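You operate a simulated robot arm through the tools that you are given. There is no shell and no other tool.

Carry out the task below with a simulated two-armed robot. There is one attempt and no reset: what you move stays moved.

Task
Drain the water trap, then set the air line to 2.5 bar.
Fine: hose stays coupled; cock shut again; set it with the valve open, then shut the valve; line and test tube stay at that pressure.

The check looks at the end state, three seconds after you hand in, the way a careful person would. Anything else that was tipped, shoved, dropped, spilled or broken makes it a failure.

Robot
Two 7-joint arms with fingered hands on one trunk that stands fixed in place. Base frame: the origin is at the foot of the trunk, x ahead of it, y to its left, z up. Lengths are in mm, angles in degrees, forces in N, time in s.
The left shoulder is at [80, 241, 1717], the right one opposite. With the tool pointing down near the work surface each hand reaches from about 240 to 960 mm from the base axis, measured 20 degrees to its own side. Payload 4.9 kg a hand.
The TCP of each hand is the grasp point between the finger pads, 32 mm short of the fingertips. In the tool frame z runs along the fingers and y along their closing line. The gripper opens to 200 mm; its body begins 89 mm behind the TCP. The gripper is a hand of 4 fingers: y runs from the thumb to the fingers, the wrist lies at [0, 0, -267] in the tool frame, and closing takes about 1.5 s.
Orientation is told as [roll, pitch, yaw] about the base's x, y, z axes, in that order, counted from this pose: with the fingers straight down and closing along the base's y, the tool's x points along the base's -x, its y along +y and its z along -z.

Tools
- The arms move only by the tool step_arm. It takes "left_targets", "right_targets" or both (then of equal length, played together; a hand with none holds still); each is a list of rows, each a list of 7 numbers: the shift along the tool's x, y, z in mm, then the turn, a rotation vector about the tool's x, y, z in degrees, then the finger opening in mm, from 0 to 200. In form: [[dx, dy, dz, rx, ry, rz, grip], ...]. A call has 1 to 20 rows; each row shifts and turns the commanded pose from where the row before left it, along the tool's axes as they then stand. Rows are played at 5 a second. More than 50 mm and 8.6 degrees between two rows, or a gripper value outside its range, and nothing of the call is played. Where a pose cannot be reached the arm comes as near as it can. A force on the tool above 40 N (or 10 N above the force at the start of the call, whichever is more), or a blocked arm, ends the call early, and 0.2 s more pass. The fingers move at their own pace (about 72 mm/s each) and stop on an object; they squeeze with about 33 N. The grip force told is the motor's: it shows also when the fingers shut on nothing. Time passes only in rows, and 0.2 s behind the last, so rows that do not move let the fingers close. The reply holds the time, the measured pose of the TCP, the force on the tool along the base axes, the opening and the grip force, in the units named above and with some noise, with the torque about the TCP (base axes, N m) and any sound that the robot's microphone picked up, and new pictures: "views" is both (left out), scene, wrist or none (wrist: the cameras of the hands that moved).
- Cameras (640 x 400 px; columns grow to the right, rows downward): "scene" is now at [119.2, 14.4, 1900.8]; the picture's right is [0.12, -0.99, 0.00], its down [-0.49, -0.06, -0.87] and it looks along [0.86, 0.11, -0.49] (base axes); focal length 241 px, centre (320, 200). "left" rides on the left gripper at [-69, -69, -116] in its tool frame; the picture's right is [0.71, -0.71, 0.00], its down [0.54, 0.54, -0.64] and it looks along [0.46, 0.45, 0.77] (tool axes); focal length 226 px, centre (320, 200). "right" rides on the right gripper at [69, -69, -116] in its tool frame; the picture's right is [0.71, 0.71, 0.00], its down [-0.54, 0.54, -0.64] and it looks along [-0.45, 0.45, 0.77] (tool axes); focal length 226 px, centre (320, 200). There is no depth. A picture from a camera that has moved, and an enlarged one, comes with that camera's place and axes in the base frame and with its lens.
- move_column(by): slides the trunk up (or, below 0, down) by that many mm; the arms and the scene camera ride with it, the base frame stays. It gives what a move gives, with no picture.
- grasp_type(shape, hand): the hand has 4 fingers and takes this shape, open, in about a second: jaw (thumb against the fingers, like two jaws); tri (thumb and two fingers); tip (a fingertip pinch); poke (one finger out to press); point (the index stretched); flat (the hand flat); cup (the hand cupped); fist (a fist). The gripper value then closes the fingers along that shape, each until it touches; the sizes above hold for jaw. It gives what a move gives, with no picture.
- head_to(pan, tilt): turns the head with the scene camera to pan (to the left, within 86 degrees either way) and tilt (down, from -29 to 69), counted from straight ahead of the robot. It gives what a move gives, and a new picture of the scene camera.
- enlarge(camera, box): a new picture of the part [left, top, right, bottom] of that camera's present view, enlarged. It takes no simulated time.
- finish_job(): hands the job in; it is judged then, once.

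Places have to be worked out from the pictures, the camera data and where the tool is seen. Open the grippers and draw the arms clear of the work before you hand the job in, unless the task says otherwise.

The tools are called after "Call:" by a JSON object that holds its "method" and its "body". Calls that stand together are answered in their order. step_arm: Moves the arms, as the interface text tells. Its arguments: {"type":"object","properties":{"left_targets":{"type":"array","items":{"type":"array","items":{"type":"number"}}},"right_targets":{"type":"array","items":{"type":"array","items":{"type":"number"}}},"views":{"type":"string","enum":["both","scene","wrist","none"]}},"required":[]} The other tools are called the same way: move_column (by) moves the trunk up or down; grasp_type (shape, hand) gives the hand a shape; head_to (pan, tilt) turns the head that bears the scene camera; enlarge (camera, box) takes an enlarged picture of a part of a camera's view; finish_job () hands the job in.

At the start:

```text
time_s: 0.0
left_tool_pos: [447.1, 216.6, 1672.1]
left_orientation: [0.0, 0.0, -0.1]
left_force: [0.2, 0.2, -0.7]
left_moment: [0.0, -0.02, 0.02]
left_finger_gap: 199.7
left_gripper_force: 0.0
left_shape: jaw
right_tool_pos: [650.4, -184.7, 1643.7]
right_orientation: [0.0, 0.0, 0.0]
right_force: [-0.7, 0.1, -0.7]
right_moment: [0.0, 0.0, 0.01]
right_finger_gap: 200.3
right_gripper_force: 0.0
right_shape: jaw
trunk travel left (down, up): [-625.0, 215.0]
head pan, tilt (commanded): [7.1, 29.6]
```

scene: 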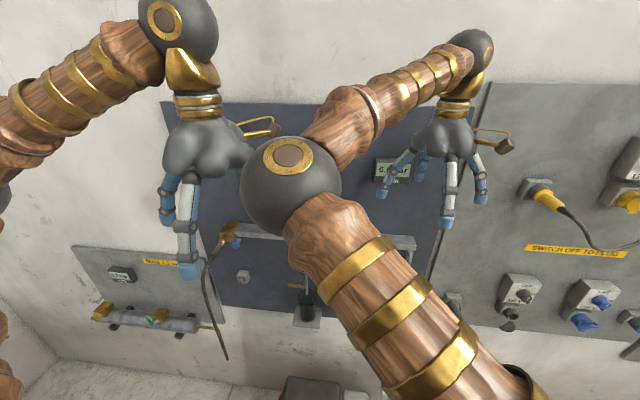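
right: 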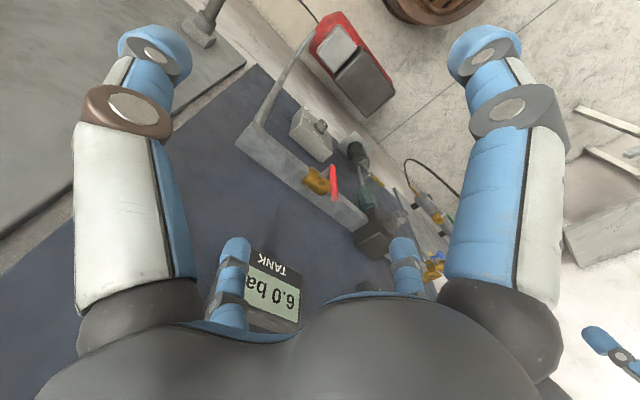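
left: 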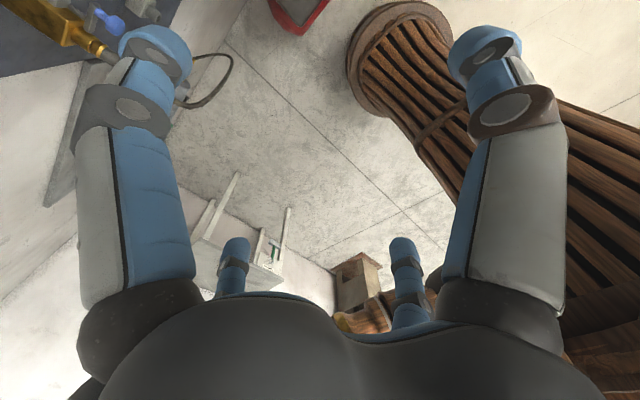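

The arms hide much of the board in the first picture. I enlarge parts of the scene view to find the parts on the panels.

Call:
{"method": "enlarge", "body": {"camera": "scene", "box": [60, 220, 340, 395]}}

Call:
{"method": "enlarge", "body": {"camera": "scene", "box": [340, 100, 640, 395]}}

Call:
{"method": "enlarge", "body": {"camera": "right", "box": [200, 80, 480, 330]}}

```text
2.29 times, centred on (200, 308) of scene
camera zoom: at [119.2, 14.4, 1900.8], right [0.12, -0.99, 0.0], down [-0.49, -0.06, -0.87], along [0.86, 0.11, -0.49], focal length 551 px, centre (594, -46)
```

zoom: 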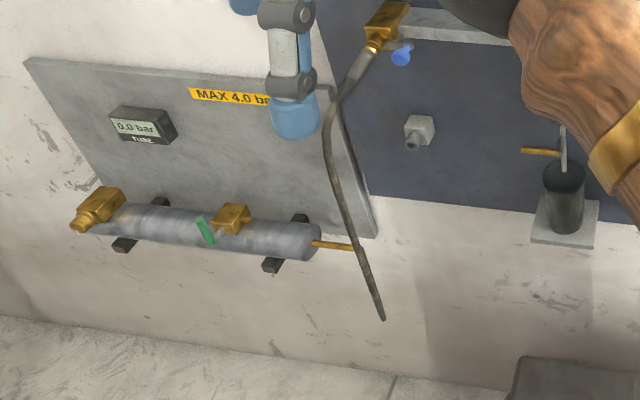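

```text
1.36 times, centred on (490, 248) of scene
camera zoom: at [119.2, 14.4, 1900.8], right [0.12, -0.99, 0.0], down [-0.49, -0.06, -0.87], along [0.86, 0.11, -0.49], focal length 327 px, centre (90, 136)
```

zoom: 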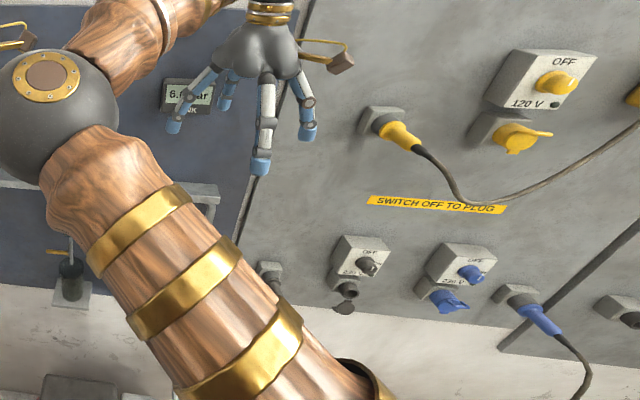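

```text
1.60 times, centred on (340, 205) of right
camera zoom: at [581.1, -252.9, 1760.5], right [-0.71, 0.71, 0.0], down [0.54, 0.54, 0.64], along [0.45, 0.45, -0.77], focal length 362 px, centre (288, 192)
```

zoom: 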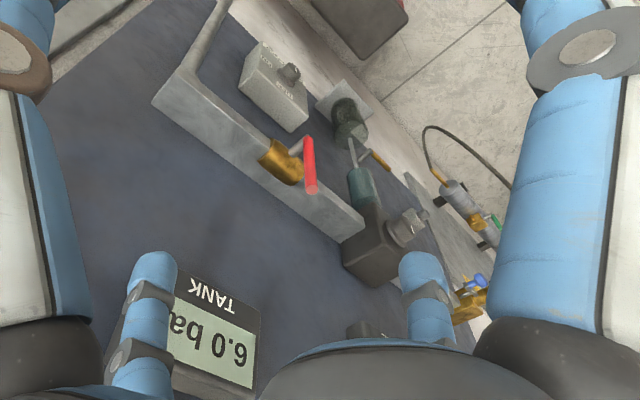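

The right forearm covers the middle board (red-handled valve, regulator, trap). I draw the right hand back and to the right, in open air, to see the board.

Call:
{"method": "step_arm", "body": {"right_targets": [[30, -35, 0, 0, 0, 0, 200], [30, -35, 0, 0, 0, 0, 200], [30, -35, 0, 0, 0, 0, 200], [30, -35, 0, 0, 0, 0, 200], [30, -35, 0, 0, 0, 0, 200], [30, -35, 0, 0, 0, 0, 200]], "views": "both"}}

```text
time_s: 1.4
left_tool_pos: [446.8, 214.4, 1671.8]
left_orientation: [0.1, 0.0, 0.0]
left_force: [0.3, -0.1, -0.1]
left_moment: [0.0, 0.0, 0.03]
left_finger_gap: 199.8
left_gripper_force: 0.0
left_shape: jaw
right_tool_pos: [469.7, -398.4, 1643.4]
right_orientation: [0.2, 0.0, 0.1]
right_force: [0.9, -0.5, 0.2]
right_moment: [0.04, 0.01, 0.03]
right_finger_gap: 200.1
right_gripper_force: 0.0
right_shape: jaw
trunk travel left (down, up): [-625.0, 215.0]
head pan, tilt (commanded): [7.1, 29.6]
camera scene: at [118.3, 11.2, 1900.8], right [0.12, -0.99, 0.0], down [-0.49, -0.06, -0.87], along [0.86, 0.11, -0.49], focal length 241 px, centre (320, 200)
camera right: at [399.5, -466.4, 1760.2], right [-0.71, 0.71, 0.0], down [0.54, 0.54, 0.64], along [0.45, 0.46, -0.77], focal length 226 px, centre (320, 200)
```

scene: 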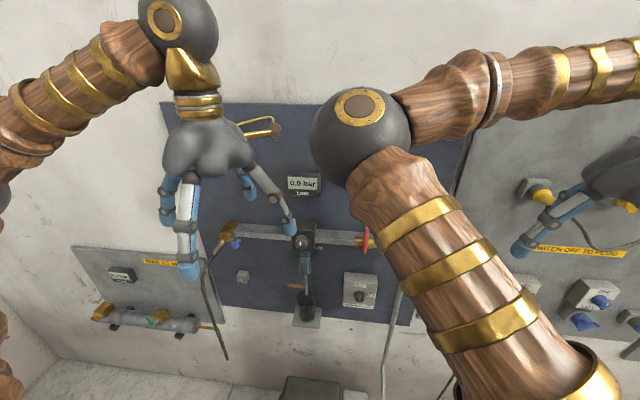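
right: 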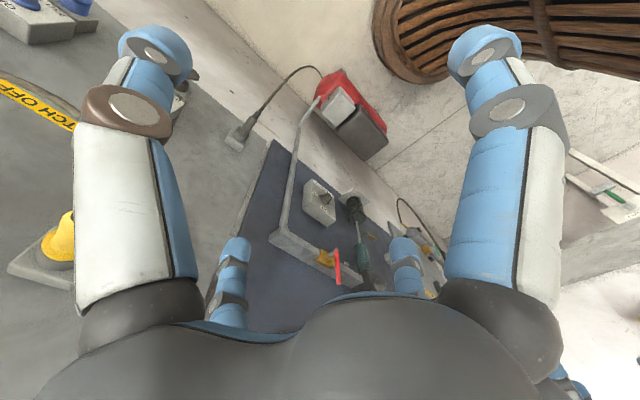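

The board shows more now. I move the right hand further right and back, and the left hand back and to the left, to clear the view.

Call:
{"method": "step_arm", "body": {"right_targets": [[15, -45, 0, 0, 0, 0, 200], [15, -45, 0, 0, 0, 0, 200], [15, -45, 0, 0, 0, 0, 200], [15, -45, 0, 0, 0, 0, 200], [15, -45, 0, 0, 0, 0, 200]], "left_targets": [[15, 45, 0, 0, 0, 0, 200], [15, 45, 0, 0, 0, 0, 200], [15, 45, 0, 0, 0, 0, 200], [15, 45, 0, 0, 0, 0, 200], [0, 45, 0, 0, 0, 0, 200]], "views": "scene"}}

```text
time_s: 2.6
left_tool_pos: [383.7, 440.3, 1674.6]
left_orientation: [0.1, -0.1, 0.0]
left_force: [0.2, -0.1, 0.2]
left_moment: [0.03, 0.0, 0.02]
left_finger_gap: 199.8
left_gripper_force: 0.1
left_shape: jaw
right_tool_pos: [393.6, -621.7, 1642.9]
right_orientation: [0.0, -0.1, 0.0]
right_force: [-0.3, -1.0, -0.2]
right_moment: [0.0, 0.0, 0.02]
right_finger_gap: 199.9
right_gripper_force: 0.1
right_shape: jaw
trunk travel left (down, up): [-625.0, 215.0]
head pan, tilt (commanded): [7.1, 29.6]
camera scene: at [116.1, 12.3, 1901.0], right [0.12, -0.99, 0.0], down [-0.49, -0.06, -0.87], along [0.86, 0.11, -0.49], focal length 241 px, centre (320, 200)
```

scene: 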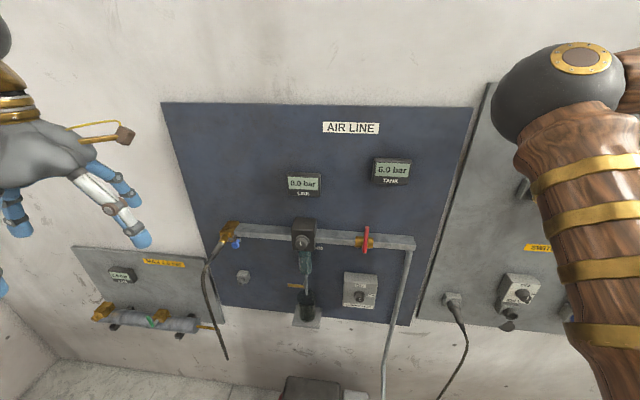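

Now the whole air board is in view. I enlarge its parts in detail.

Call:
{"method": "enlarge", "body": {"camera": "scene", "box": [260, 150, 440, 262]}}

Call:
{"method": "enlarge", "body": {"camera": "scene", "box": [220, 220, 400, 332]}}

Call:
{"method": "enlarge", "body": {"camera": "scene", "box": [70, 215, 270, 340]}}

Call:
{"method": "enlarge", "body": {"camera": "scene", "box": [280, 215, 350, 260]}}

Call:
{"method": "enlarge", "body": {"camera": "scene", "box": [270, 255, 390, 330]}}

```text
3.56 times, centred on (350, 206) of scene
camera zoom: at [116.1, 12.3, 1901.0], right [0.12, -0.99, 0.0], down [-0.49, -0.06, -0.87], along [0.86, 0.11, -0.49], focal length 857 px, centre (213, 179)
```

zoom: 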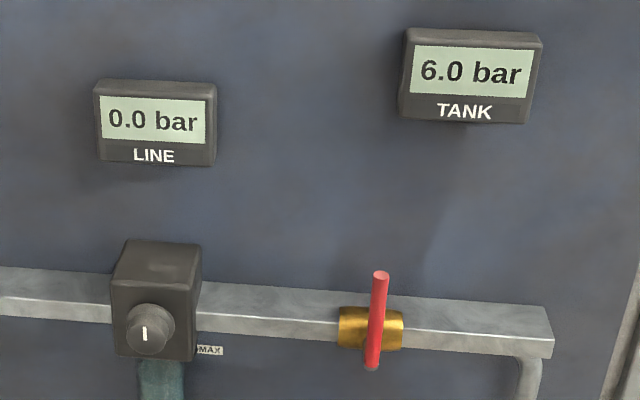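

```text
3.56 times, centred on (310, 276) of scene
camera zoom: at [116.1, 12.3, 1901.0], right [0.12, -0.99, 0.0], down [-0.49, -0.06, -0.87], along [0.86, 0.11, -0.49], focal length 857 px, centre (356, -70)
```

zoom: 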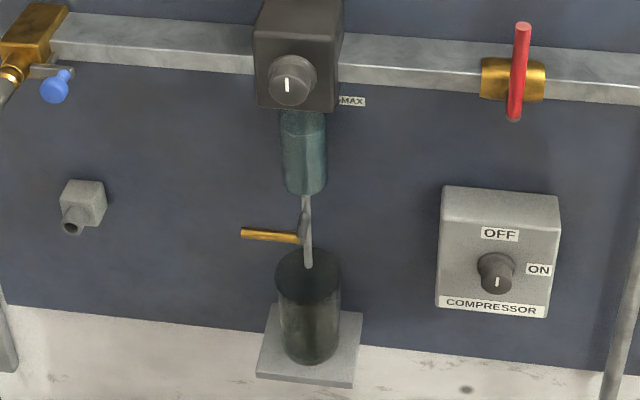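

```text
3.20 times, centred on (170, 278) of scene
camera zoom: at [116.1, 12.3, 1901.0], right [0.12, -0.99, 0.0], down [-0.49, -0.06, -0.87], along [0.86, 0.11, -0.49], focal length 772 px, centre (800, -48)
```

zoom: 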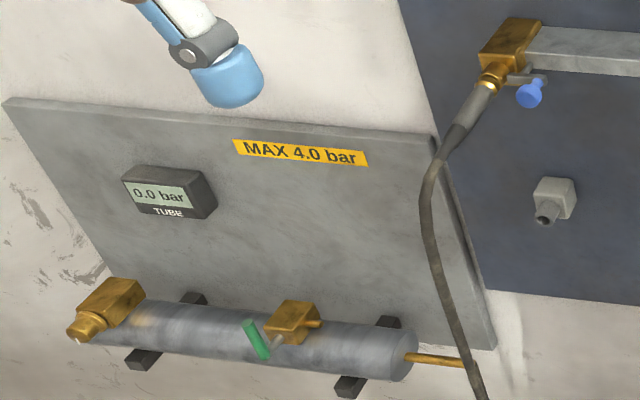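

```text
8.89 times, centred on (315, 238) of scene
camera zoom: at [116.1, 12.3, 1901.0], right [0.12, -0.99, 0.0], down [-0.49, -0.06, -0.87], along [0.86, 0.11, -0.49], focal length 2143 px, centre (364, -133)
```

zoom: 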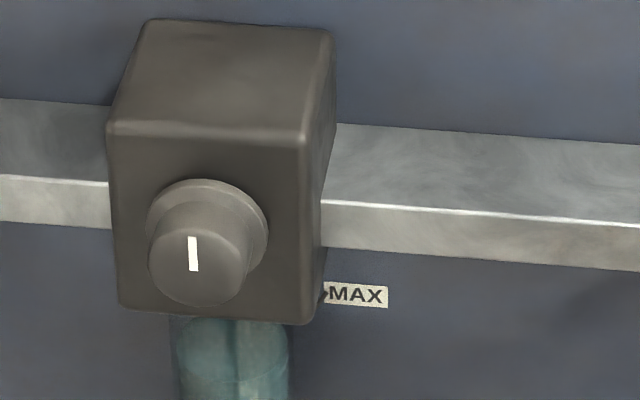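

```text
5.33 times, centred on (330, 292) of scene
camera zoom: at [116.1, 12.3, 1901.0], right [0.12, -0.99, 0.0], down [-0.49, -0.06, -0.87], along [0.86, 0.11, -0.49], focal length 1286 px, centre (267, -293)
```

zoom: 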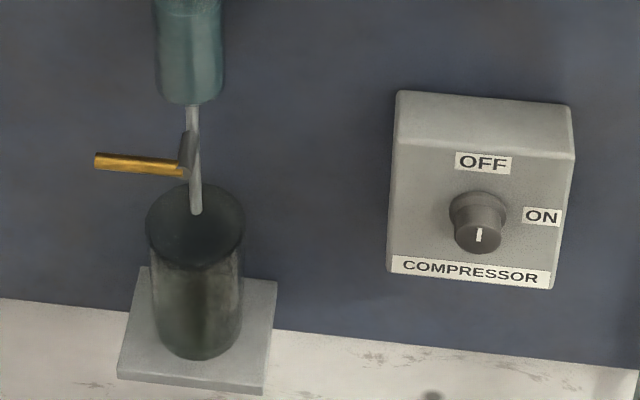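

Everything is laid out: red valve, regulator with knob, trap with an orange cock lever over a cup, outlet with blue lever and hose, and the test tube with a green lever low on the left. I look left and down to see the tube and the run of the hose.

Call:
{"method": "head_to", "body": {"pan": 40, "tilt": 45}}

```text
time_s: 3.6
left_tool_pos: [388.7, 441.5, 1670.5]
left_orientation: [-0.1, 0.0, -0.1]
left_force: [0.0, -0.5, -0.8]
left_moment: [-0.03, 0.02, -0.01]
left_finger_gap: 200.2
left_gripper_force: 0.1
left_shape: jaw
right_tool_pos: [398.0, -619.2, 1644.7]
right_orientation: [0.1, 0.0, 0.0]
right_force: [0.3, -0.3, -0.2]
right_moment: [-0.02, 0.01, 0.0]
right_finger_gap: 200.0
right_gripper_force: 0.0
right_shape: jaw
trunk travel left (down, up): [-625.0, 215.0]
head pan, tilt (commanded): [40.0, 45.0]
camera scene: at [92.3, 55.2, 1877.4], right [0.64, -0.77, 0.0], down [-0.54, -0.45, -0.71], along [0.54, 0.45, -0.71], focal length 241 px, centre (320, 200)
```

scene: 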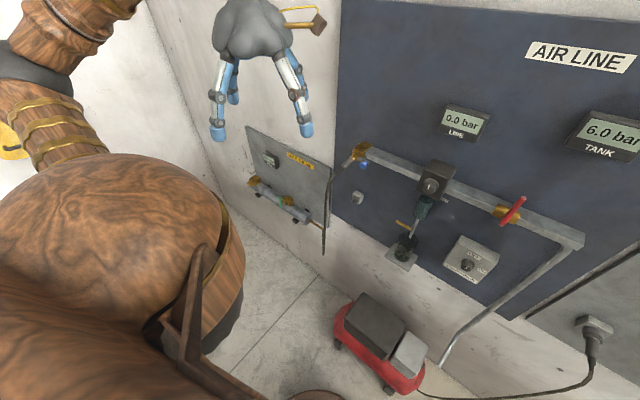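

The floor ahead is clear except for the compressor by the wall, well below. I lower the trunk by 300 mm to see the board more squarely and to get a second viewpoint.

Call:
{"method": "move_column", "body": {"by": -300}}

Call:
{"method": "head_to", "body": {"pan": 15, "tilt": 20}}

```text
time_s: 6.6
left_tool_pos: [386.5, 442.5, 1371.8]
left_orientation: [0.0, 0.0, -0.1]
left_force: [-0.7, -0.2, -0.9]
left_moment: [-0.02, 0.0, 0.0]
left_finger_gap: 200.0
left_gripper_force: 0.1
left_shape: jaw
right_tool_pos: [396.9, -619.3, 1344.1]
right_orientation: [0.0, 0.0, -0.1]
right_force: [0.3, 0.1, 0.8]
right_moment: [0.02, 0.02, 0.0]
right_finger_gap: 199.7
right_gripper_force: 0.1
right_shape: jaw
trunk travel left (down, up): [-325.0, 515.0]
head pan, tilt (commanded): [40.0, 45.0]
```

```text
time_s: 7.5
left_tool_pos: [385.1, 443.5, 1372.3]
left_orientation: [0.0, 0.0, 0.0]
left_force: [-0.4, 1.1, -0.3]
left_moment: [0.01, 0.0, -0.01]
left_finger_gap: 199.8
left_gripper_force: 0.0
left_shape: jaw
right_tool_pos: [396.1, -620.3, 1343.4]
right_orientation: [0.0, 0.0, 0.0]
right_force: [-0.7, -0.1, -0.9]
right_moment: [-0.01, -0.01, 0.03]
right_finger_gap: 199.8
right_gripper_force: 0.1
right_shape: jaw
trunk travel left (down, up): [-325.0, 515.0]
head pan, tilt (commanded): [15.0, 20.0]
camera scene: at [119.0, 27.2, 1616.0], right [0.26, -0.97, 0.0], down [-0.33, -0.09, -0.94], along [0.91, 0.24, -0.34], focal length 241 px, centre (320, 200)
```

scene: 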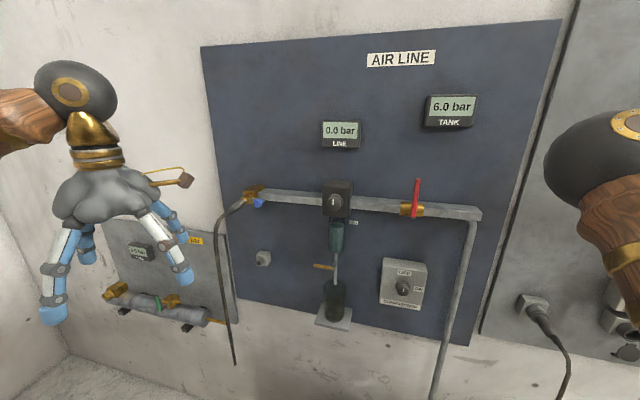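

Call:
{"method": "enlarge", "body": {"camera": "scene", "box": [280, 160, 450, 266]}}

Call:
{"method": "enlarge", "body": {"camera": "scene", "box": [290, 230, 450, 330]}}

Call:
{"method": "enlarge", "body": {"camera": "scene", "box": [90, 170, 300, 370]}}

Call:
{"method": "enlarge", "body": {"camera": "scene", "box": [310, 170, 370, 208]}}

```text
3.76 times, centred on (365, 213) of scene
camera zoom: at [119.0, 27.2, 1616.0], right [0.26, -0.97, 0.0], down [-0.33, -0.09, -0.94], along [0.91, 0.24, -0.34], focal length 908 px, centre (151, 151)
```

zoom: 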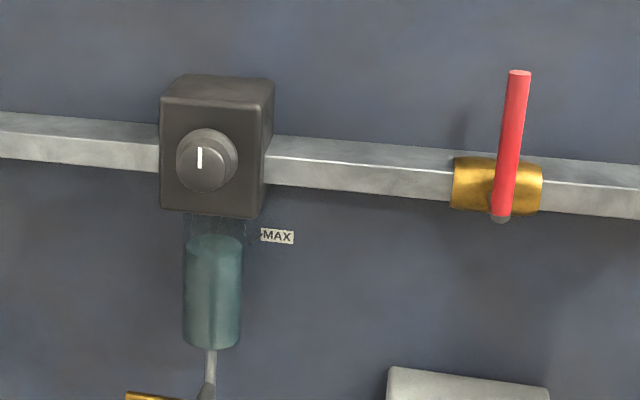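

```text
4.00 times, centred on (370, 280) of scene
camera zoom: at [119.0, 27.2, 1616.0], right [0.26, -0.97, 0.0], down [-0.33, -0.09, -0.94], along [0.91, 0.24, -0.34], focal length 964 px, centre (120, -120)
```

zoom: 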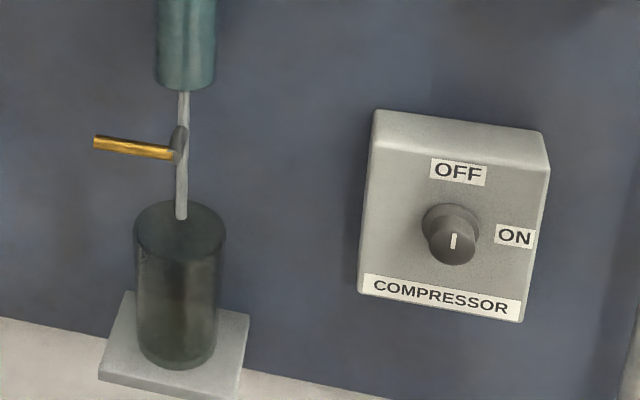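

```text
2.00 times, centred on (195, 270) of scene
camera zoom: at [119.0, 27.2, 1616.0], right [0.26, -0.97, 0.0], down [-0.33, -0.09, -0.94], along [0.91, 0.24, -0.34], focal length 482 px, centre (570, 60)
```

zoom: 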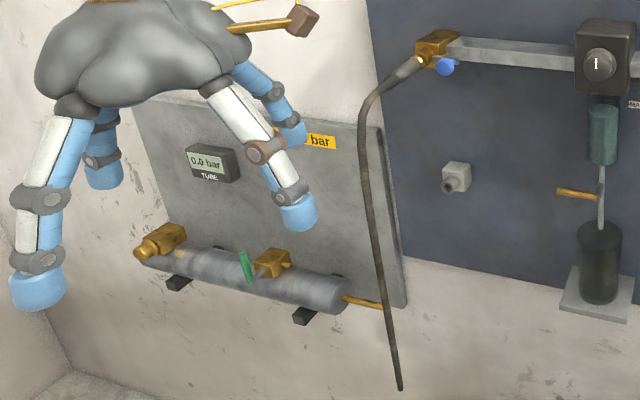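

```text
10.53 times, centred on (340, 189) of scene
camera zoom: at [119.0, 27.2, 1616.0], right [0.26, -0.97, 0.0], down [-0.33, -0.09, -0.94], along [0.91, 0.24, -0.34], focal length 2538 px, centre (110, 316)
```

zoom: 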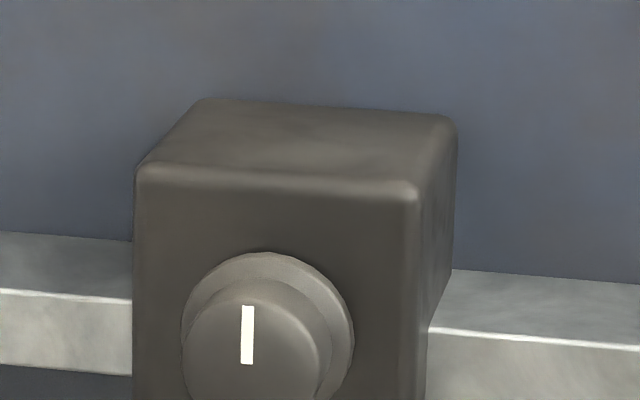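

Triangulating from the two views: regulator knob front at about [718, 151, 1389], red handle bar upright from z 1362 to 1462 at [733, -57], cock lever horizontal at about [740, 151→216, 1160], and the cup rim near z 1080. I turn the left hand to point at the wall and bring it forward to x≈600 for a close look at the outlet, hose and tube.

Call:
{"method": "step_arm", "body": {"left_targets": [[-19.5, -10, 6.5, 0, -8.18, 0, 200], [-18.4, -10, 9.2, 0, -8.18, 0, 200], [-16.9, -10, 11.7, 0, -8.18, 0, 200], [-15, -10, 14, 0, -8.18, 0, 200], [-12.9, -10, 16, 0, -8.18, 0, 200], [-10.5, -10, 17.7, 0, -8.18, 0, 200], [-7.8, -10, 19, 0, -8.18, 0, 200], [-5, -10, 19.9, 0, -8.18, 0, 200], [-2.1, -10, 20.4, 0, -8.18, 0, 200], [0.8, -10, 20.5, 0, -8.18, 0, 200], [3.7, -10, 20.2, 0, -8.18, 0, 200]], "views": "both"}}

```text
time_s: 9.9
left_tool_pos: [656.9, 363.7, 1331.8]
left_orientation: [111.7, -90.0, -111.5]
left_force: [0.2, -0.2, -0.2]
left_moment: [-0.01, 0.02, -0.04]
left_finger_gap: 200.0
left_gripper_force: 0.1
left_shape: jaw
left hand out of reach, approached as far as the arm can: row 7, 8, 9, 10
right_tool_pos: [398.0, -620.4, 1343.9]
right_orientation: [-0.1, 0.1, -0.1]
right_force: [0.5, -0.4, 0.0]
right_moment: [0.01, -0.01, 0.0]
right_finger_gap: 200.1
right_gripper_force: 0.2
right_shape: jaw
trunk travel left (down, up): [-325.0, 515.0]
head pan, tilt (commanded): [15.0, 20.0]
camera scene: at [120.8, 26.8, 1616.1], right [0.26, -0.97, 0.0], down [-0.33, -0.09, -0.94], along [0.91, 0.24, -0.34], focal length 241 px, centre (320, 200)
camera left: at [541.5, 293.9, 1400.2], right [0.0, -0.71, -0.71], down [-0.64, 0.54, -0.54], along [0.77, 0.46, -0.45], focal length 226 px, centre (320, 200)
```

scene: 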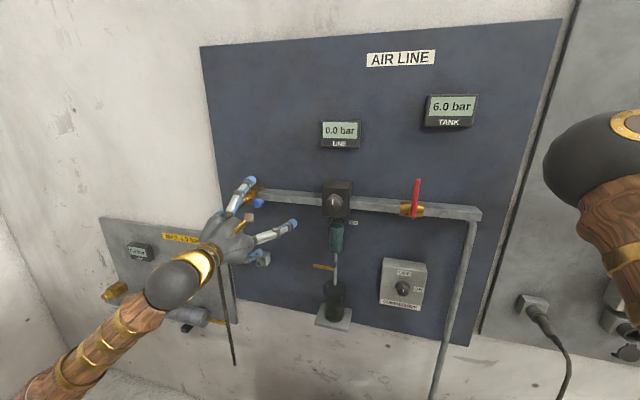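
left: 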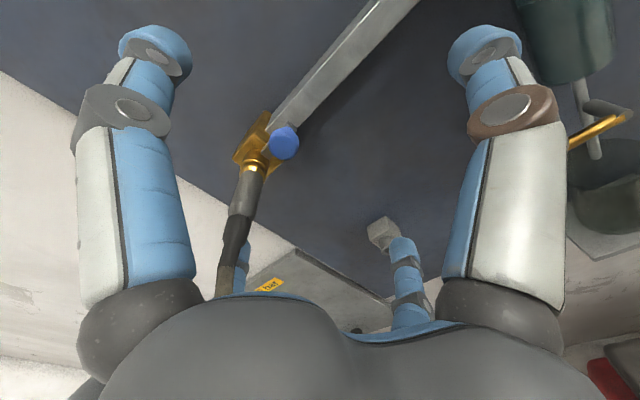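

The hose passes close to the open left hand, so I pull it straight back out, away from the wall.

Call:
{"method": "step_arm", "body": {"left_targets": [[0, 0, -40, 0, 0, 0, 200], [0, 0, -40, 0, 0, 0, 200], [0, 0, -40, 0, 0, 0, 200]], "views": "both"}}

```text
time_s: 10.7
left_tool_pos: [633.1, 397.6, 1341.1]
left_orientation: [-118.2, -90.0, 118.1]
left_force: [0.0, 0.5, 0.9]
left_moment: [0.0, 0.0, 0.01]
left_finger_gap: 199.8
left_gripper_force: 0.0
left_shape: jaw
left hand out of reach, approached as far as the arm can: row 1, 2, 3
right_tool_pos: [394.3, -618.7, 1343.9]
right_orientation: [0.0, 0.1, 0.0]
right_force: [-0.8, -1.0, -0.2]
right_moment: [0.02, -0.02, 0.0]
right_finger_gap: 200.0
right_gripper_force: 0.2
right_shape: jaw
trunk travel left (down, up): [-325.0, 515.0]
head pan, tilt (commanded): [15.0, 20.0]
camera scene: at [118.1, 27.3, 1616.2], right [0.26, -0.97, 0.0], down [-0.33, -0.09, -0.94], along [0.91, 0.24, -0.34], focal length 241 px, centre (320, 200)
camera left: at [517.2, 329.0, 1409.3], right [0.0, -0.71, -0.71], down [-0.64, 0.54, -0.54], along [0.77, 0.45, -0.45], focal length 226 px, centre (320, 200)
```

scene: 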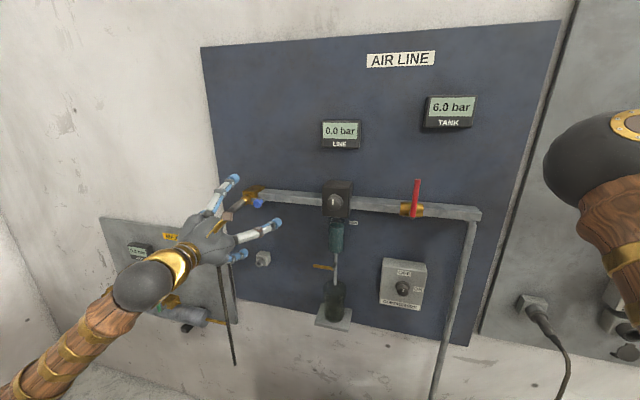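
left: 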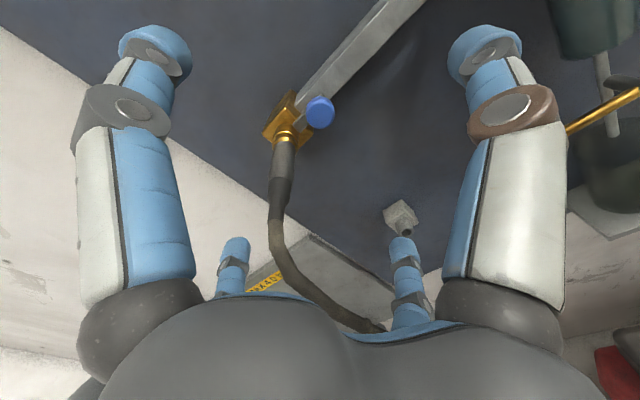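

The left wrist is at its inner reach limit, but the hose is clear. I enlarge the left camera view to check the outlet block and blue lever.

Call:
{"method": "enlarge", "body": {"camera": "left", "box": [220, 60, 440, 200]}}

Call:
{"method": "enlarge", "body": {"camera": "left", "box": [220, 180, 460, 340]}}

Call:
{"method": "enlarge", "body": {"camera": "scene", "box": [200, 160, 300, 260]}}

```text
2.86 times, centred on (330, 130) of left
camera zoom: at [517.2, 329.0, 1409.3], right [0.0, -0.71, -0.71], down [-0.64, 0.54, -0.54], along [0.77, 0.45, -0.45], focal length 646 px, centre (291, 400)
```

zoom: 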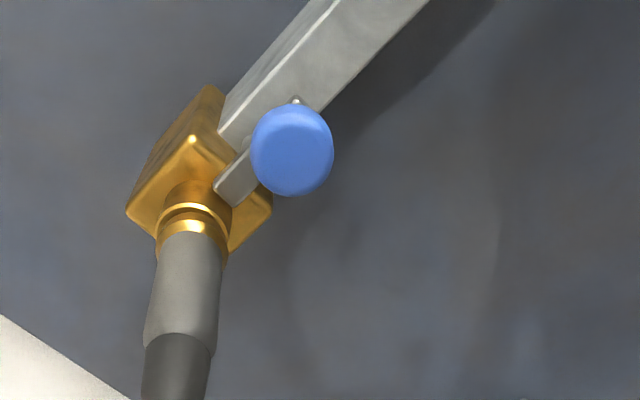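

```text
2.50 times, centred on (340, 260) of left
camera zoom: at [517.2, 329.0, 1409.3], right [0.0, -0.71, -0.71], down [-0.64, 0.54, -0.54], along [0.77, 0.45, -0.45], focal length 565 px, centre (270, 50)
```

zoom: 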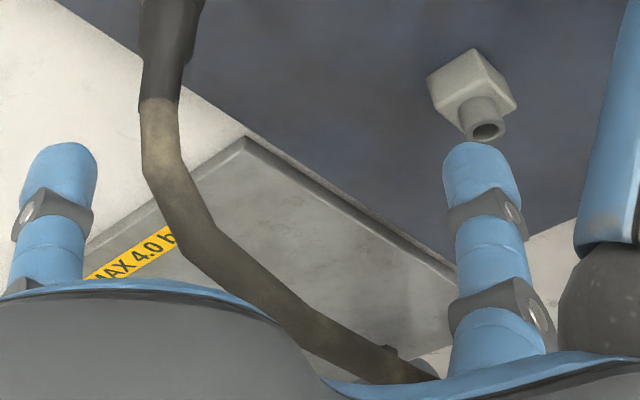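

```text
4.00 times, centred on (250, 210) of scene
camera zoom: at [118.1, 27.3, 1616.2], right [0.26, -0.97, 0.0], down [-0.33, -0.09, -0.94], along [0.91, 0.24, -0.34], focal length 964 px, centre (600, 160)
```

zoom: 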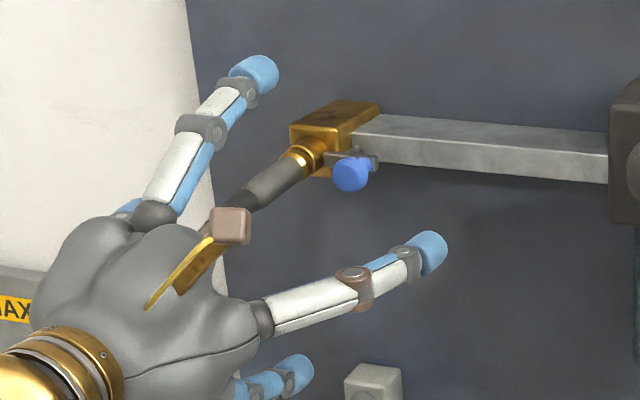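

The hose plugs into the latched outlet block (blue latch – I leave it alone). Now I look at what the "poke" shape makes of the left hand, as a lever pusher.

Call:
{"method": "grasp_type", "body": {"hand": "left", "shape": "poke"}}

Call:
{"method": "enlarge", "body": {"camera": "scene", "box": [120, 140, 300, 300]}}

Call:
{"method": "enlarge", "body": {"camera": "left", "box": [0, 0, 640, 400]}}

```text
time_s: 11.6
left_tool_pos: [633.2, 396.7, 1340.1]
left_orientation: [-7.7, -89.8, 7.6]
left_force: [0.1, -0.3, -0.6]
left_moment: [-0.01, 0.0, 0.0]
left_finger_gap: 0.0
left_gripper_force: 0.1
left_shape: poke
right_tool_pos: [396.7, -619.7, 1343.8]
right_orientation: [-0.1, 0.0, -0.1]
right_force: [-0.3, -0.6, 0.8]
right_moment: [0.02, -0.01, -0.02]
right_finger_gap: 199.8
right_gripper_force: 0.1
right_shape: jaw
trunk travel left (down, up): [-325.0, 515.0]
head pan, tilt (commanded): [15.0, 20.0]
```

```text
2.50 times, centred on (210, 220) of scene
camera zoom: at [119.3, 27.0, 1616.1], right [0.26, -0.97, 0.0], down [-0.33, -0.09, -0.94], along [0.91, 0.24, -0.34], focal length 603 px, centre (595, 150)
```

zoom: 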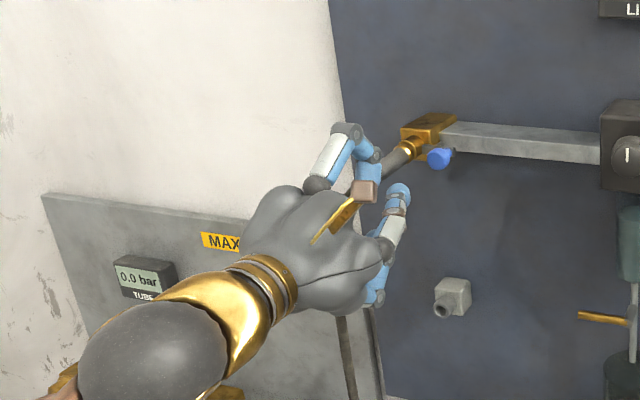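

```text
1.00 times, centred on (320, 200) of left (not enlarged: the box is as wide or as high as the picture)
camera zoom: at [518.3, 328.6, 1408.9], right [0.0, -0.71, -0.71], down [-0.64, 0.54, -0.54], along [0.77, 0.45, -0.46], focal length 226 px, centre (320, 200)
```

zoom: 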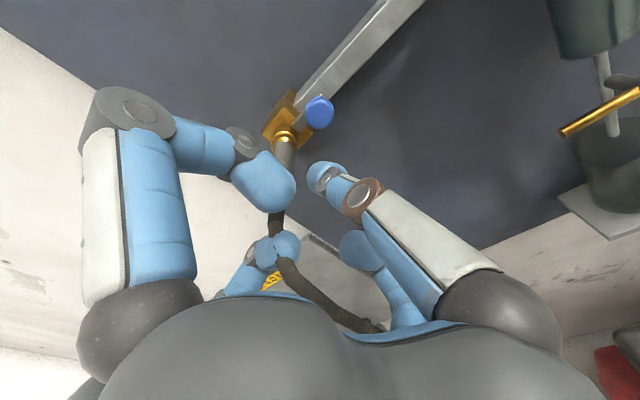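

In poke shape one finger's tip lies on the tool axis about 30 mm ahead of the TCP. I move the hand away from the hose toward the cock, first a short step to see how the command tracks.

Call:
{"method": "step_arm", "body": {"left_targets": [[0, -40, 0, 0, 0, 0, 0], [0, -40, 0, 0, 0, 0, 0]], "views": "wrist"}}

```text
time_s: 12.2
left_tool_pos: [663.5, 323.6, 1343.4]
left_orientation: [50.4, -89.9, -50.5]
left_force: [0.0, 0.1, 0.6]
left_moment: [0.02, 0.03, 0.01]
left_finger_gap: 0.0
left_gripper_force: 0.0
left_shape: poke
left hand out of reach, approached as far as the arm can: row 1, 2
right_tool_pos: [400.3, -621.5, 1341.4]
right_orientation: [0.1, 0.0, 0.0]
right_force: [1.0, -1.0, -0.2]
right_moment: [0.06, 0.11, 0.02]
right_finger_gap: 200.1
right_gripper_force: 0.1
right_shape: jaw
trunk travel left (down, up): [-325.0, 515.0]
head pan, tilt (commanded): [15.0, 20.0]
camera left: at [548.7, 256.0, 1411.3], right [0.0, -0.71, -0.71], down [-0.64, 0.54, -0.54], along [0.77, 0.45, -0.45], focal length 226 px, centre (320, 200)
```

left: 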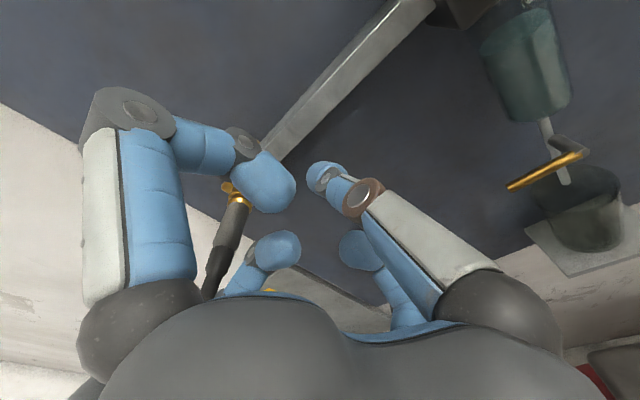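

The reach limit comes from the wrist being too close to the shoulder. Raising the trunk by 200 mm gives the arm room; the hand then goes down to cock height.

Call:
{"method": "move_column", "body": {"by": 200}}

Call:
{"method": "step_arm", "body": {"left_targets": [[40, 0, -10, 0, 0, 0, 0], [40, 0, -10, 0, 0, 0, 0], [40, 0, -10, 0, 0, 0, 0], [40, 0, 0, 0, 0, 0, 0]], "views": "both"}}

```text
time_s: 14.3
left_tool_pos: [661.6, 328.0, 1542.9]
left_orientation: [-18.7, -90.0, 18.9]
left_force: [-0.2, -0.3, -1.1]
left_moment: [-0.02, 0.01, 0.03]
left_finger_gap: 0.0
left_gripper_force: 0.0
left_shape: poke
right_tool_pos: [396.3, -619.9, 1543.2]
right_orientation: [-0.1, 0.1, 0.0]
right_force: [0.1, -0.7, 0.4]
right_moment: [-0.02, 0.01, 0.0]
right_finger_gap: 200.0
right_gripper_force: 0.0
right_shape: jaw
trunk travel left (down, up): [-525.0, 315.0]
head pan, tilt (commanded): [15.0, 20.0]
```

```text
time_s: 15.3
left_tool_pos: [652.7, 331.5, 1402.4]
left_orientation: [122.2, -89.9, -122.2]
left_force: [-0.9, 0.2, 0.8]
left_moment: [0.0, 0.0, 0.01]
left_finger_gap: 0.1
left_gripper_force: 0.1
left_shape: poke
left hand out of reach, approached as far as the arm can: row 1, 2, 3
right_tool_pos: [395.3, -620.8, 1543.4]
right_orientation: [0.0, -0.1, 0.0]
right_force: [-0.4, 0.3, -0.4]
right_moment: [0.03, 0.0, 0.01]
right_finger_gap: 200.0
right_gripper_force: 0.1
right_shape: jaw
trunk travel left (down, up): [-525.0, 315.0]
head pan, tilt (commanded): [15.0, 20.0]
camera scene: at [117.3, 26.1, 1816.4], right [0.26, -0.97, 0.0], down [-0.33, -0.09, -0.94], along [0.91, 0.24, -0.34], focal length 241 px, centre (320, 200)
camera left: at [537.6, 263.4, 1470.3], right [0.0, -0.71, -0.71], down [-0.64, 0.54, -0.54], along [0.77, 0.45, -0.45], focal length 226 px, centre (320, 200)
```

scene: 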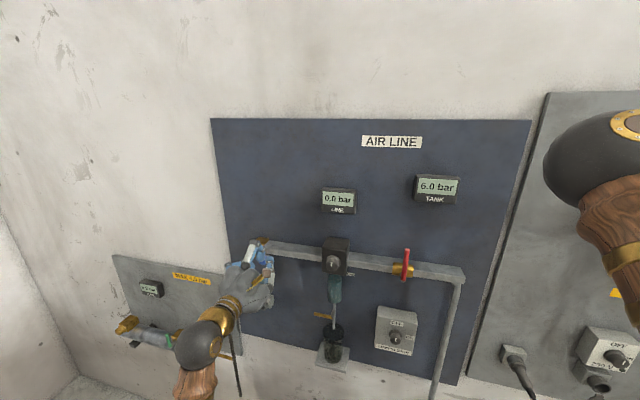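
left: 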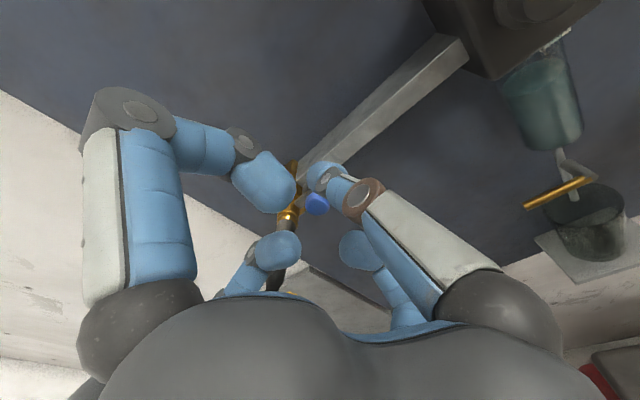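

The hand is moving freely now. I lower it further to about z 1200, staying back at x≈630.

Call:
{"method": "step_arm", "body": {"left_targets": [[40, -14, 0, 0, 0, 0, 0], [40, -14, 0, 0, 0, 0, 0], [40, -14, 0, 0, 0, 0, 0], [40, -14, 0, 0, 0, 0, 0], [30, -14, 0, 0, 0, 0, 0]], "views": "both"}}

```text
time_s: 16.5
left_tool_pos: [654.4, 261.2, 1210.9]
left_orientation: [83.9, -89.9, -83.7]
left_force: [-0.1, 0.4, -0.3]
left_moment: [-0.01, 0.03, 0.05]
left_finger_gap: 0.0
left_gripper_force: 0.0
left_shape: poke
right_tool_pos: [396.5, -621.0, 1543.4]
right_orientation: [0.0, 0.1, 0.0]
right_force: [0.9, -0.6, 0.5]
right_moment: [0.02, -0.01, -0.02]
right_finger_gap: 200.0
right_gripper_force: 0.0
right_shape: jaw
trunk travel left (down, up): [-525.0, 315.0]
head pan, tilt (commanded): [15.0, 20.0]
camera scene: at [118.5, 25.7, 1816.2], right [0.26, -0.97, 0.0], down [-0.33, -0.09, -0.94], along [0.91, 0.24, -0.34], focal length 241 px, centre (320, 200)
camera left: at [538.7, 192.8, 1279.7], right [0.0, -0.71, -0.71], down [-0.64, 0.54, -0.54], along [0.77, 0.46, -0.45], focal length 226 px, centre (320, 200)
```

scene: 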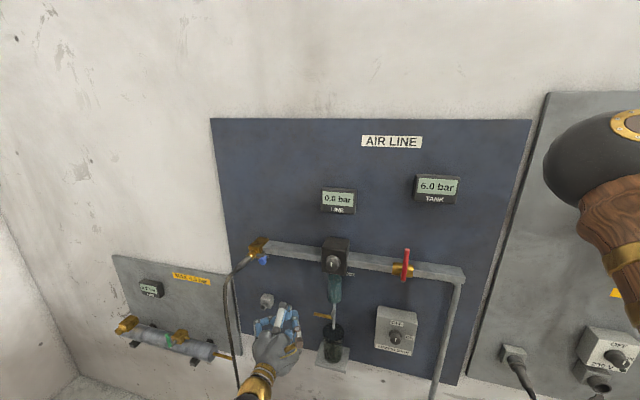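
left: 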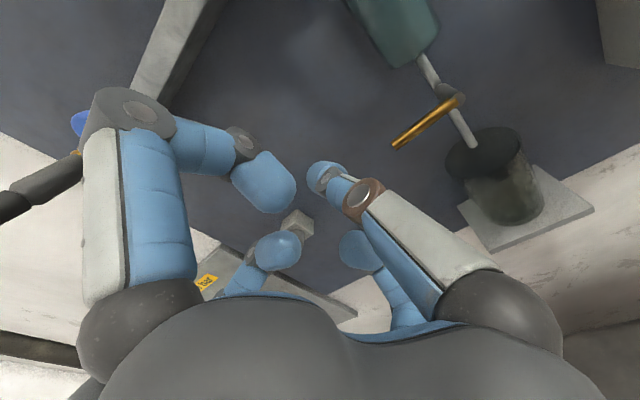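

The computed lever position projects within a few pixels of where this camera sees it, so my estimate is good. I zoom in on the cock from this camera.

Call:
{"method": "enlarge", "body": {"camera": "left", "box": [340, 0, 640, 250]}}

Call:
{"method": "enlarge", "body": {"camera": "scene", "box": [250, 260, 380, 380]}}

Call:
{"method": "enlarge", "body": {"camera": "scene", "box": [100, 240, 280, 400]}}

```text
1.60 times, centred on (490, 125) of left
camera zoom: at [538.7, 192.8, 1279.7], right [0.0, -0.71, -0.71], down [-0.64, 0.54, -0.54], along [0.77, 0.46, -0.45], focal length 362 px, centre (48, 320)
```

zoom: 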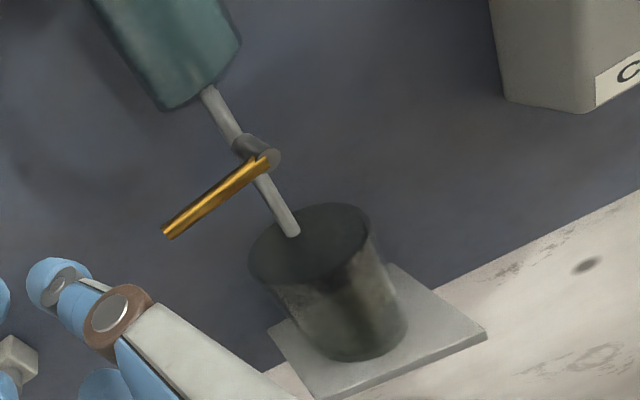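

```text
3.33 times, centred on (315, 320) of scene
camera zoom: at [118.5, 25.7, 1816.2], right [0.26, -0.97, 0.0], down [-0.33, -0.09, -0.94], along [0.91, 0.24, -0.34], focal length 804 px, centre (337, -200)
```

zoom: 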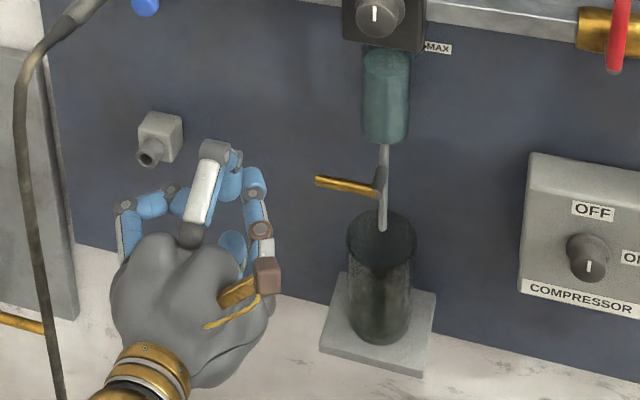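

```text
2.50 times, centred on (190, 320) of scene
camera zoom: at [118.5, 25.7, 1816.2], right [0.26, -0.97, 0.0], down [-0.33, -0.09, -0.94], along [0.91, 0.24, -0.34], focal length 603 px, centre (645, -100)
```

zoom: 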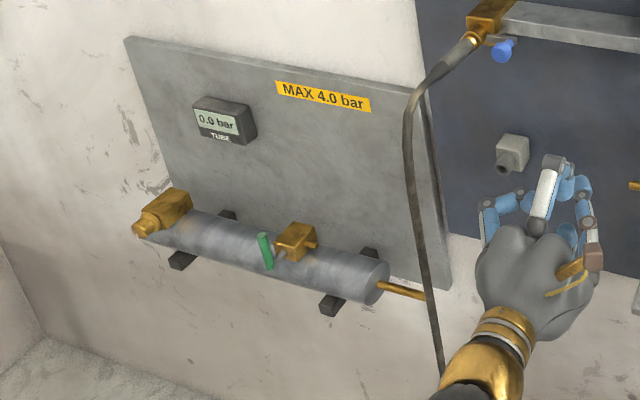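

The cock's lever is at tip [745, 215, 1155] with its hub axis at about y 150, z 1158; the cup rim is centred near [777, 151, 1056]. I bring the poke finger above the lever's outer half, at [720, 203, 1192], without touching.

Call:
{"method": "step_arm", "body": {"left_targets": [[10, -30, 0, 0, 0, 0, 0], [9, -28, 16, 0, 0, 0, 0], [0, 0, 25, 0, 0, 0, 0], [0, 0, 25, 0, 0, 0, 0], [0, 0, 0, 0, 0, 0, 0]], "views": "both"}}

```text
time_s: 17.7
left_tool_pos: [719.0, 203.0, 1192.7]
left_orientation: [71.0, -89.9, -71.1]
left_force: [0.7, 0.0, 1.1]
left_moment: [0.02, 0.02, 0.02]
left_finger_gap: 0.0
left_gripper_force: 0.0
left_shape: poke
right_tool_pos: [395.3, -621.5, 1543.2]
right_orientation: [0.0, 0.0, 0.0]
right_force: [-0.4, -0.2, -0.8]
right_moment: [-0.03, -0.04, 0.02]
right_finger_gap: 200.0
right_gripper_force: 0.1
right_shape: jaw
trunk travel left (down, up): [-525.0, 315.0]
head pan, tilt (commanded): [15.0, 20.0]
camera scene: at [118.2, 25.3, 1816.2], right [0.26, -0.97, 0.0], down [-0.33, -0.09, -0.94], along [0.91, 0.24, -0.34], focal length 241 px, centre (320, 200)
camera left: at [604.3, 134.8, 1262.1], right [0.0, -0.71, -0.71], down [-0.64, 0.54, -0.54], along [0.77, 0.45, -0.45], focal length 226 px, centre (320, 200)
```

scene: 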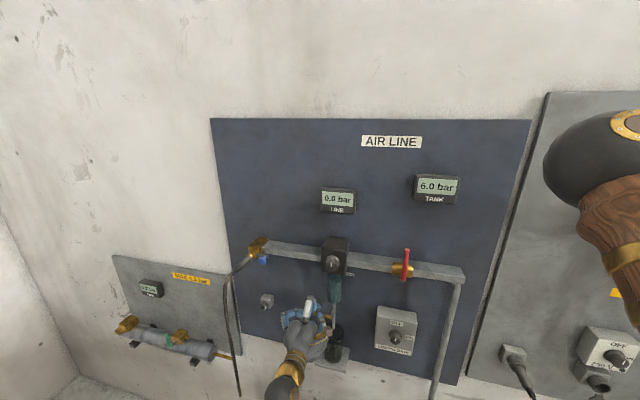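
left: 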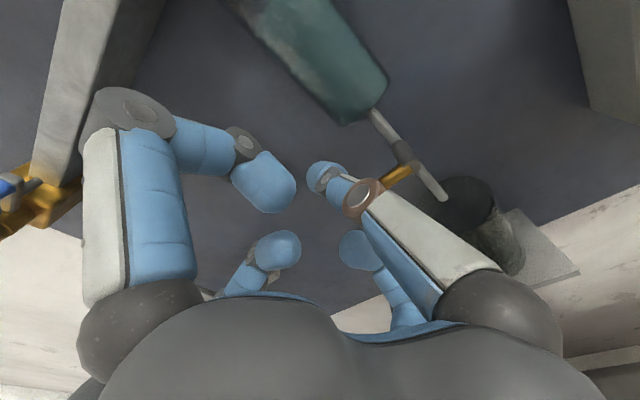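

Call:
{"method": "enlarge", "body": {"camera": "left", "box": [270, 80, 510, 260]}}

Call:
{"method": "enlarge", "body": {"camera": "scene", "box": [270, 270, 370, 370]}}

```text
2.22 times, centred on (390, 170) of left
camera zoom: at [604.3, 134.8, 1262.1], right [0.0, -0.71, -0.71], down [-0.64, 0.54, -0.54], along [0.77, 0.45, -0.45], focal length 502 px, centre (164, 267)
```

zoom: 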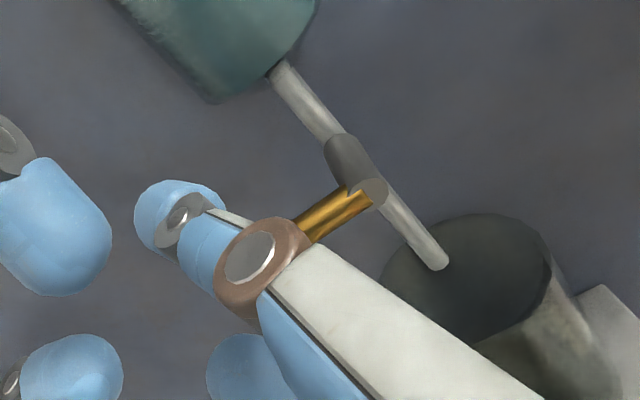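

```text
4.00 times, centred on (320, 320) of scene
camera zoom: at [118.2, 25.3, 1816.2], right [0.26, -0.97, 0.0], down [-0.33, -0.09, -0.94], along [0.91, 0.24, -0.34], focal length 964 px, centre (320, -280)
```

zoom: 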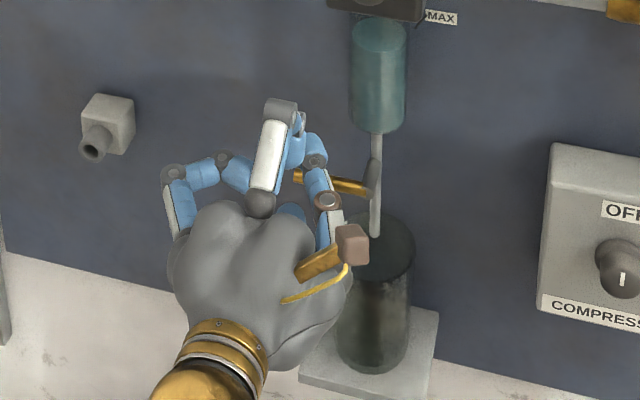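

The fingertip sits above the lever's outer end with the joint links clear of hub and bowl. I press down along the lever's arc for the first 30 degrees and check whether it gives.

Call:
{"method": "step_arm", "body": {"left_targets": [[10, -1, 0, 0, 0, 0, 0], [10, -1, 0, 0, 0, 0, 0], [7, 0, 0, 0, 0, 0, 0], [7, 0, 0, 0, 0, 0, 0], [7, 0, 0, 0, 0, 0, 0], [6, 0, 0, 0, 0, 0, 0]], "views": "both"}}

Call:
{"method": "enlarge", "body": {"camera": "left", "box": [270, 80, 510, 260]}}

Call:
{"method": "enlarge", "body": {"camera": "scene", "box": [270, 270, 370, 370]}}

```text
time_s: 19.1
left_tool_pos: [720.7, 203.3, 1145.6]
left_orientation: [-45.4, -89.9, 45.3]
left_force: [0.0, 0.4, 0.6]
left_moment: [-0.03, 0.02, 0.01]
left_finger_gap: 0.0
left_gripper_force: 0.1
left_shape: poke
right_tool_pos: [395.8, -620.6, 1544.4]
right_orientation: [0.1, 0.1, 0.0]
right_force: [0.1, -1.1, 1.2]
right_moment: [-0.02, -0.01, 0.0]
right_finger_gap: 199.9
right_gripper_force: 0.0
right_shape: jaw
trunk travel left (down, up): [-525.0, 315.0]
head pan, tilt (commanded): [15.0, 20.0]
camera scene: at [119.0, 27.0, 1816.1], right [0.26, -0.97, 0.0], down [-0.33, -0.09, -0.94], along [0.91, 0.24, -0.34], focal length 241 px, centre (320, 200)
camera left: at [605.0, 134.0, 1214.0], right [0.0, -0.71, -0.71], down [-0.64, 0.54, -0.54], along [0.77, 0.45, -0.46], focal length 226 px, centre (320, 200)
```

scene: 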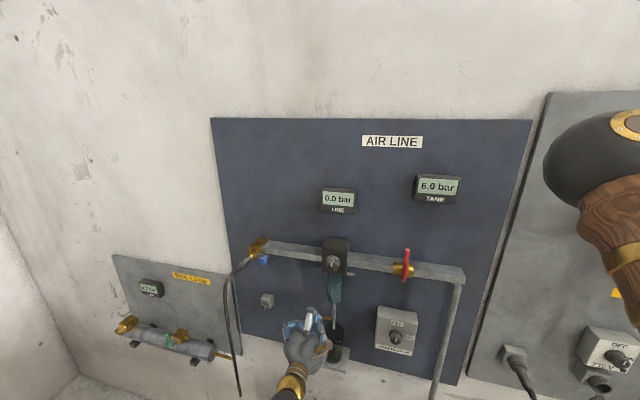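
left: 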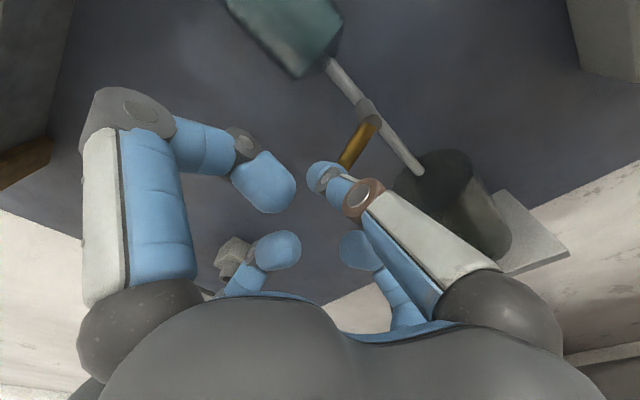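

```text
2.22 times, centred on (390, 170) of left
camera zoom: at [605.0, 134.0, 1214.0], right [0.0, -0.71, -0.71], down [-0.64, 0.54, -0.54], along [0.77, 0.45, -0.46], focal length 502 px, centre (164, 267)
```

zoom: 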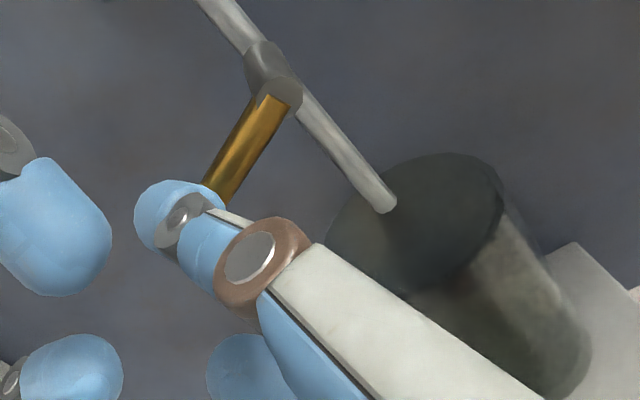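

```text
4.00 times, centred on (320, 320) of scene
camera zoom: at [119.0, 27.0, 1816.1], right [0.26, -0.97, 0.0], down [-0.33, -0.09, -0.94], along [0.91, 0.24, -0.34], focal length 964 px, centre (320, -280)
```

zoom: 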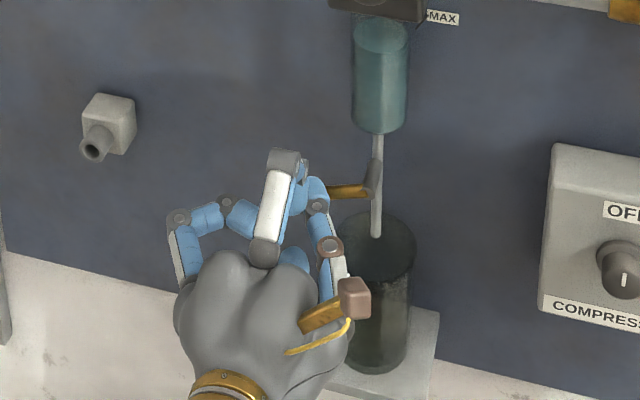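

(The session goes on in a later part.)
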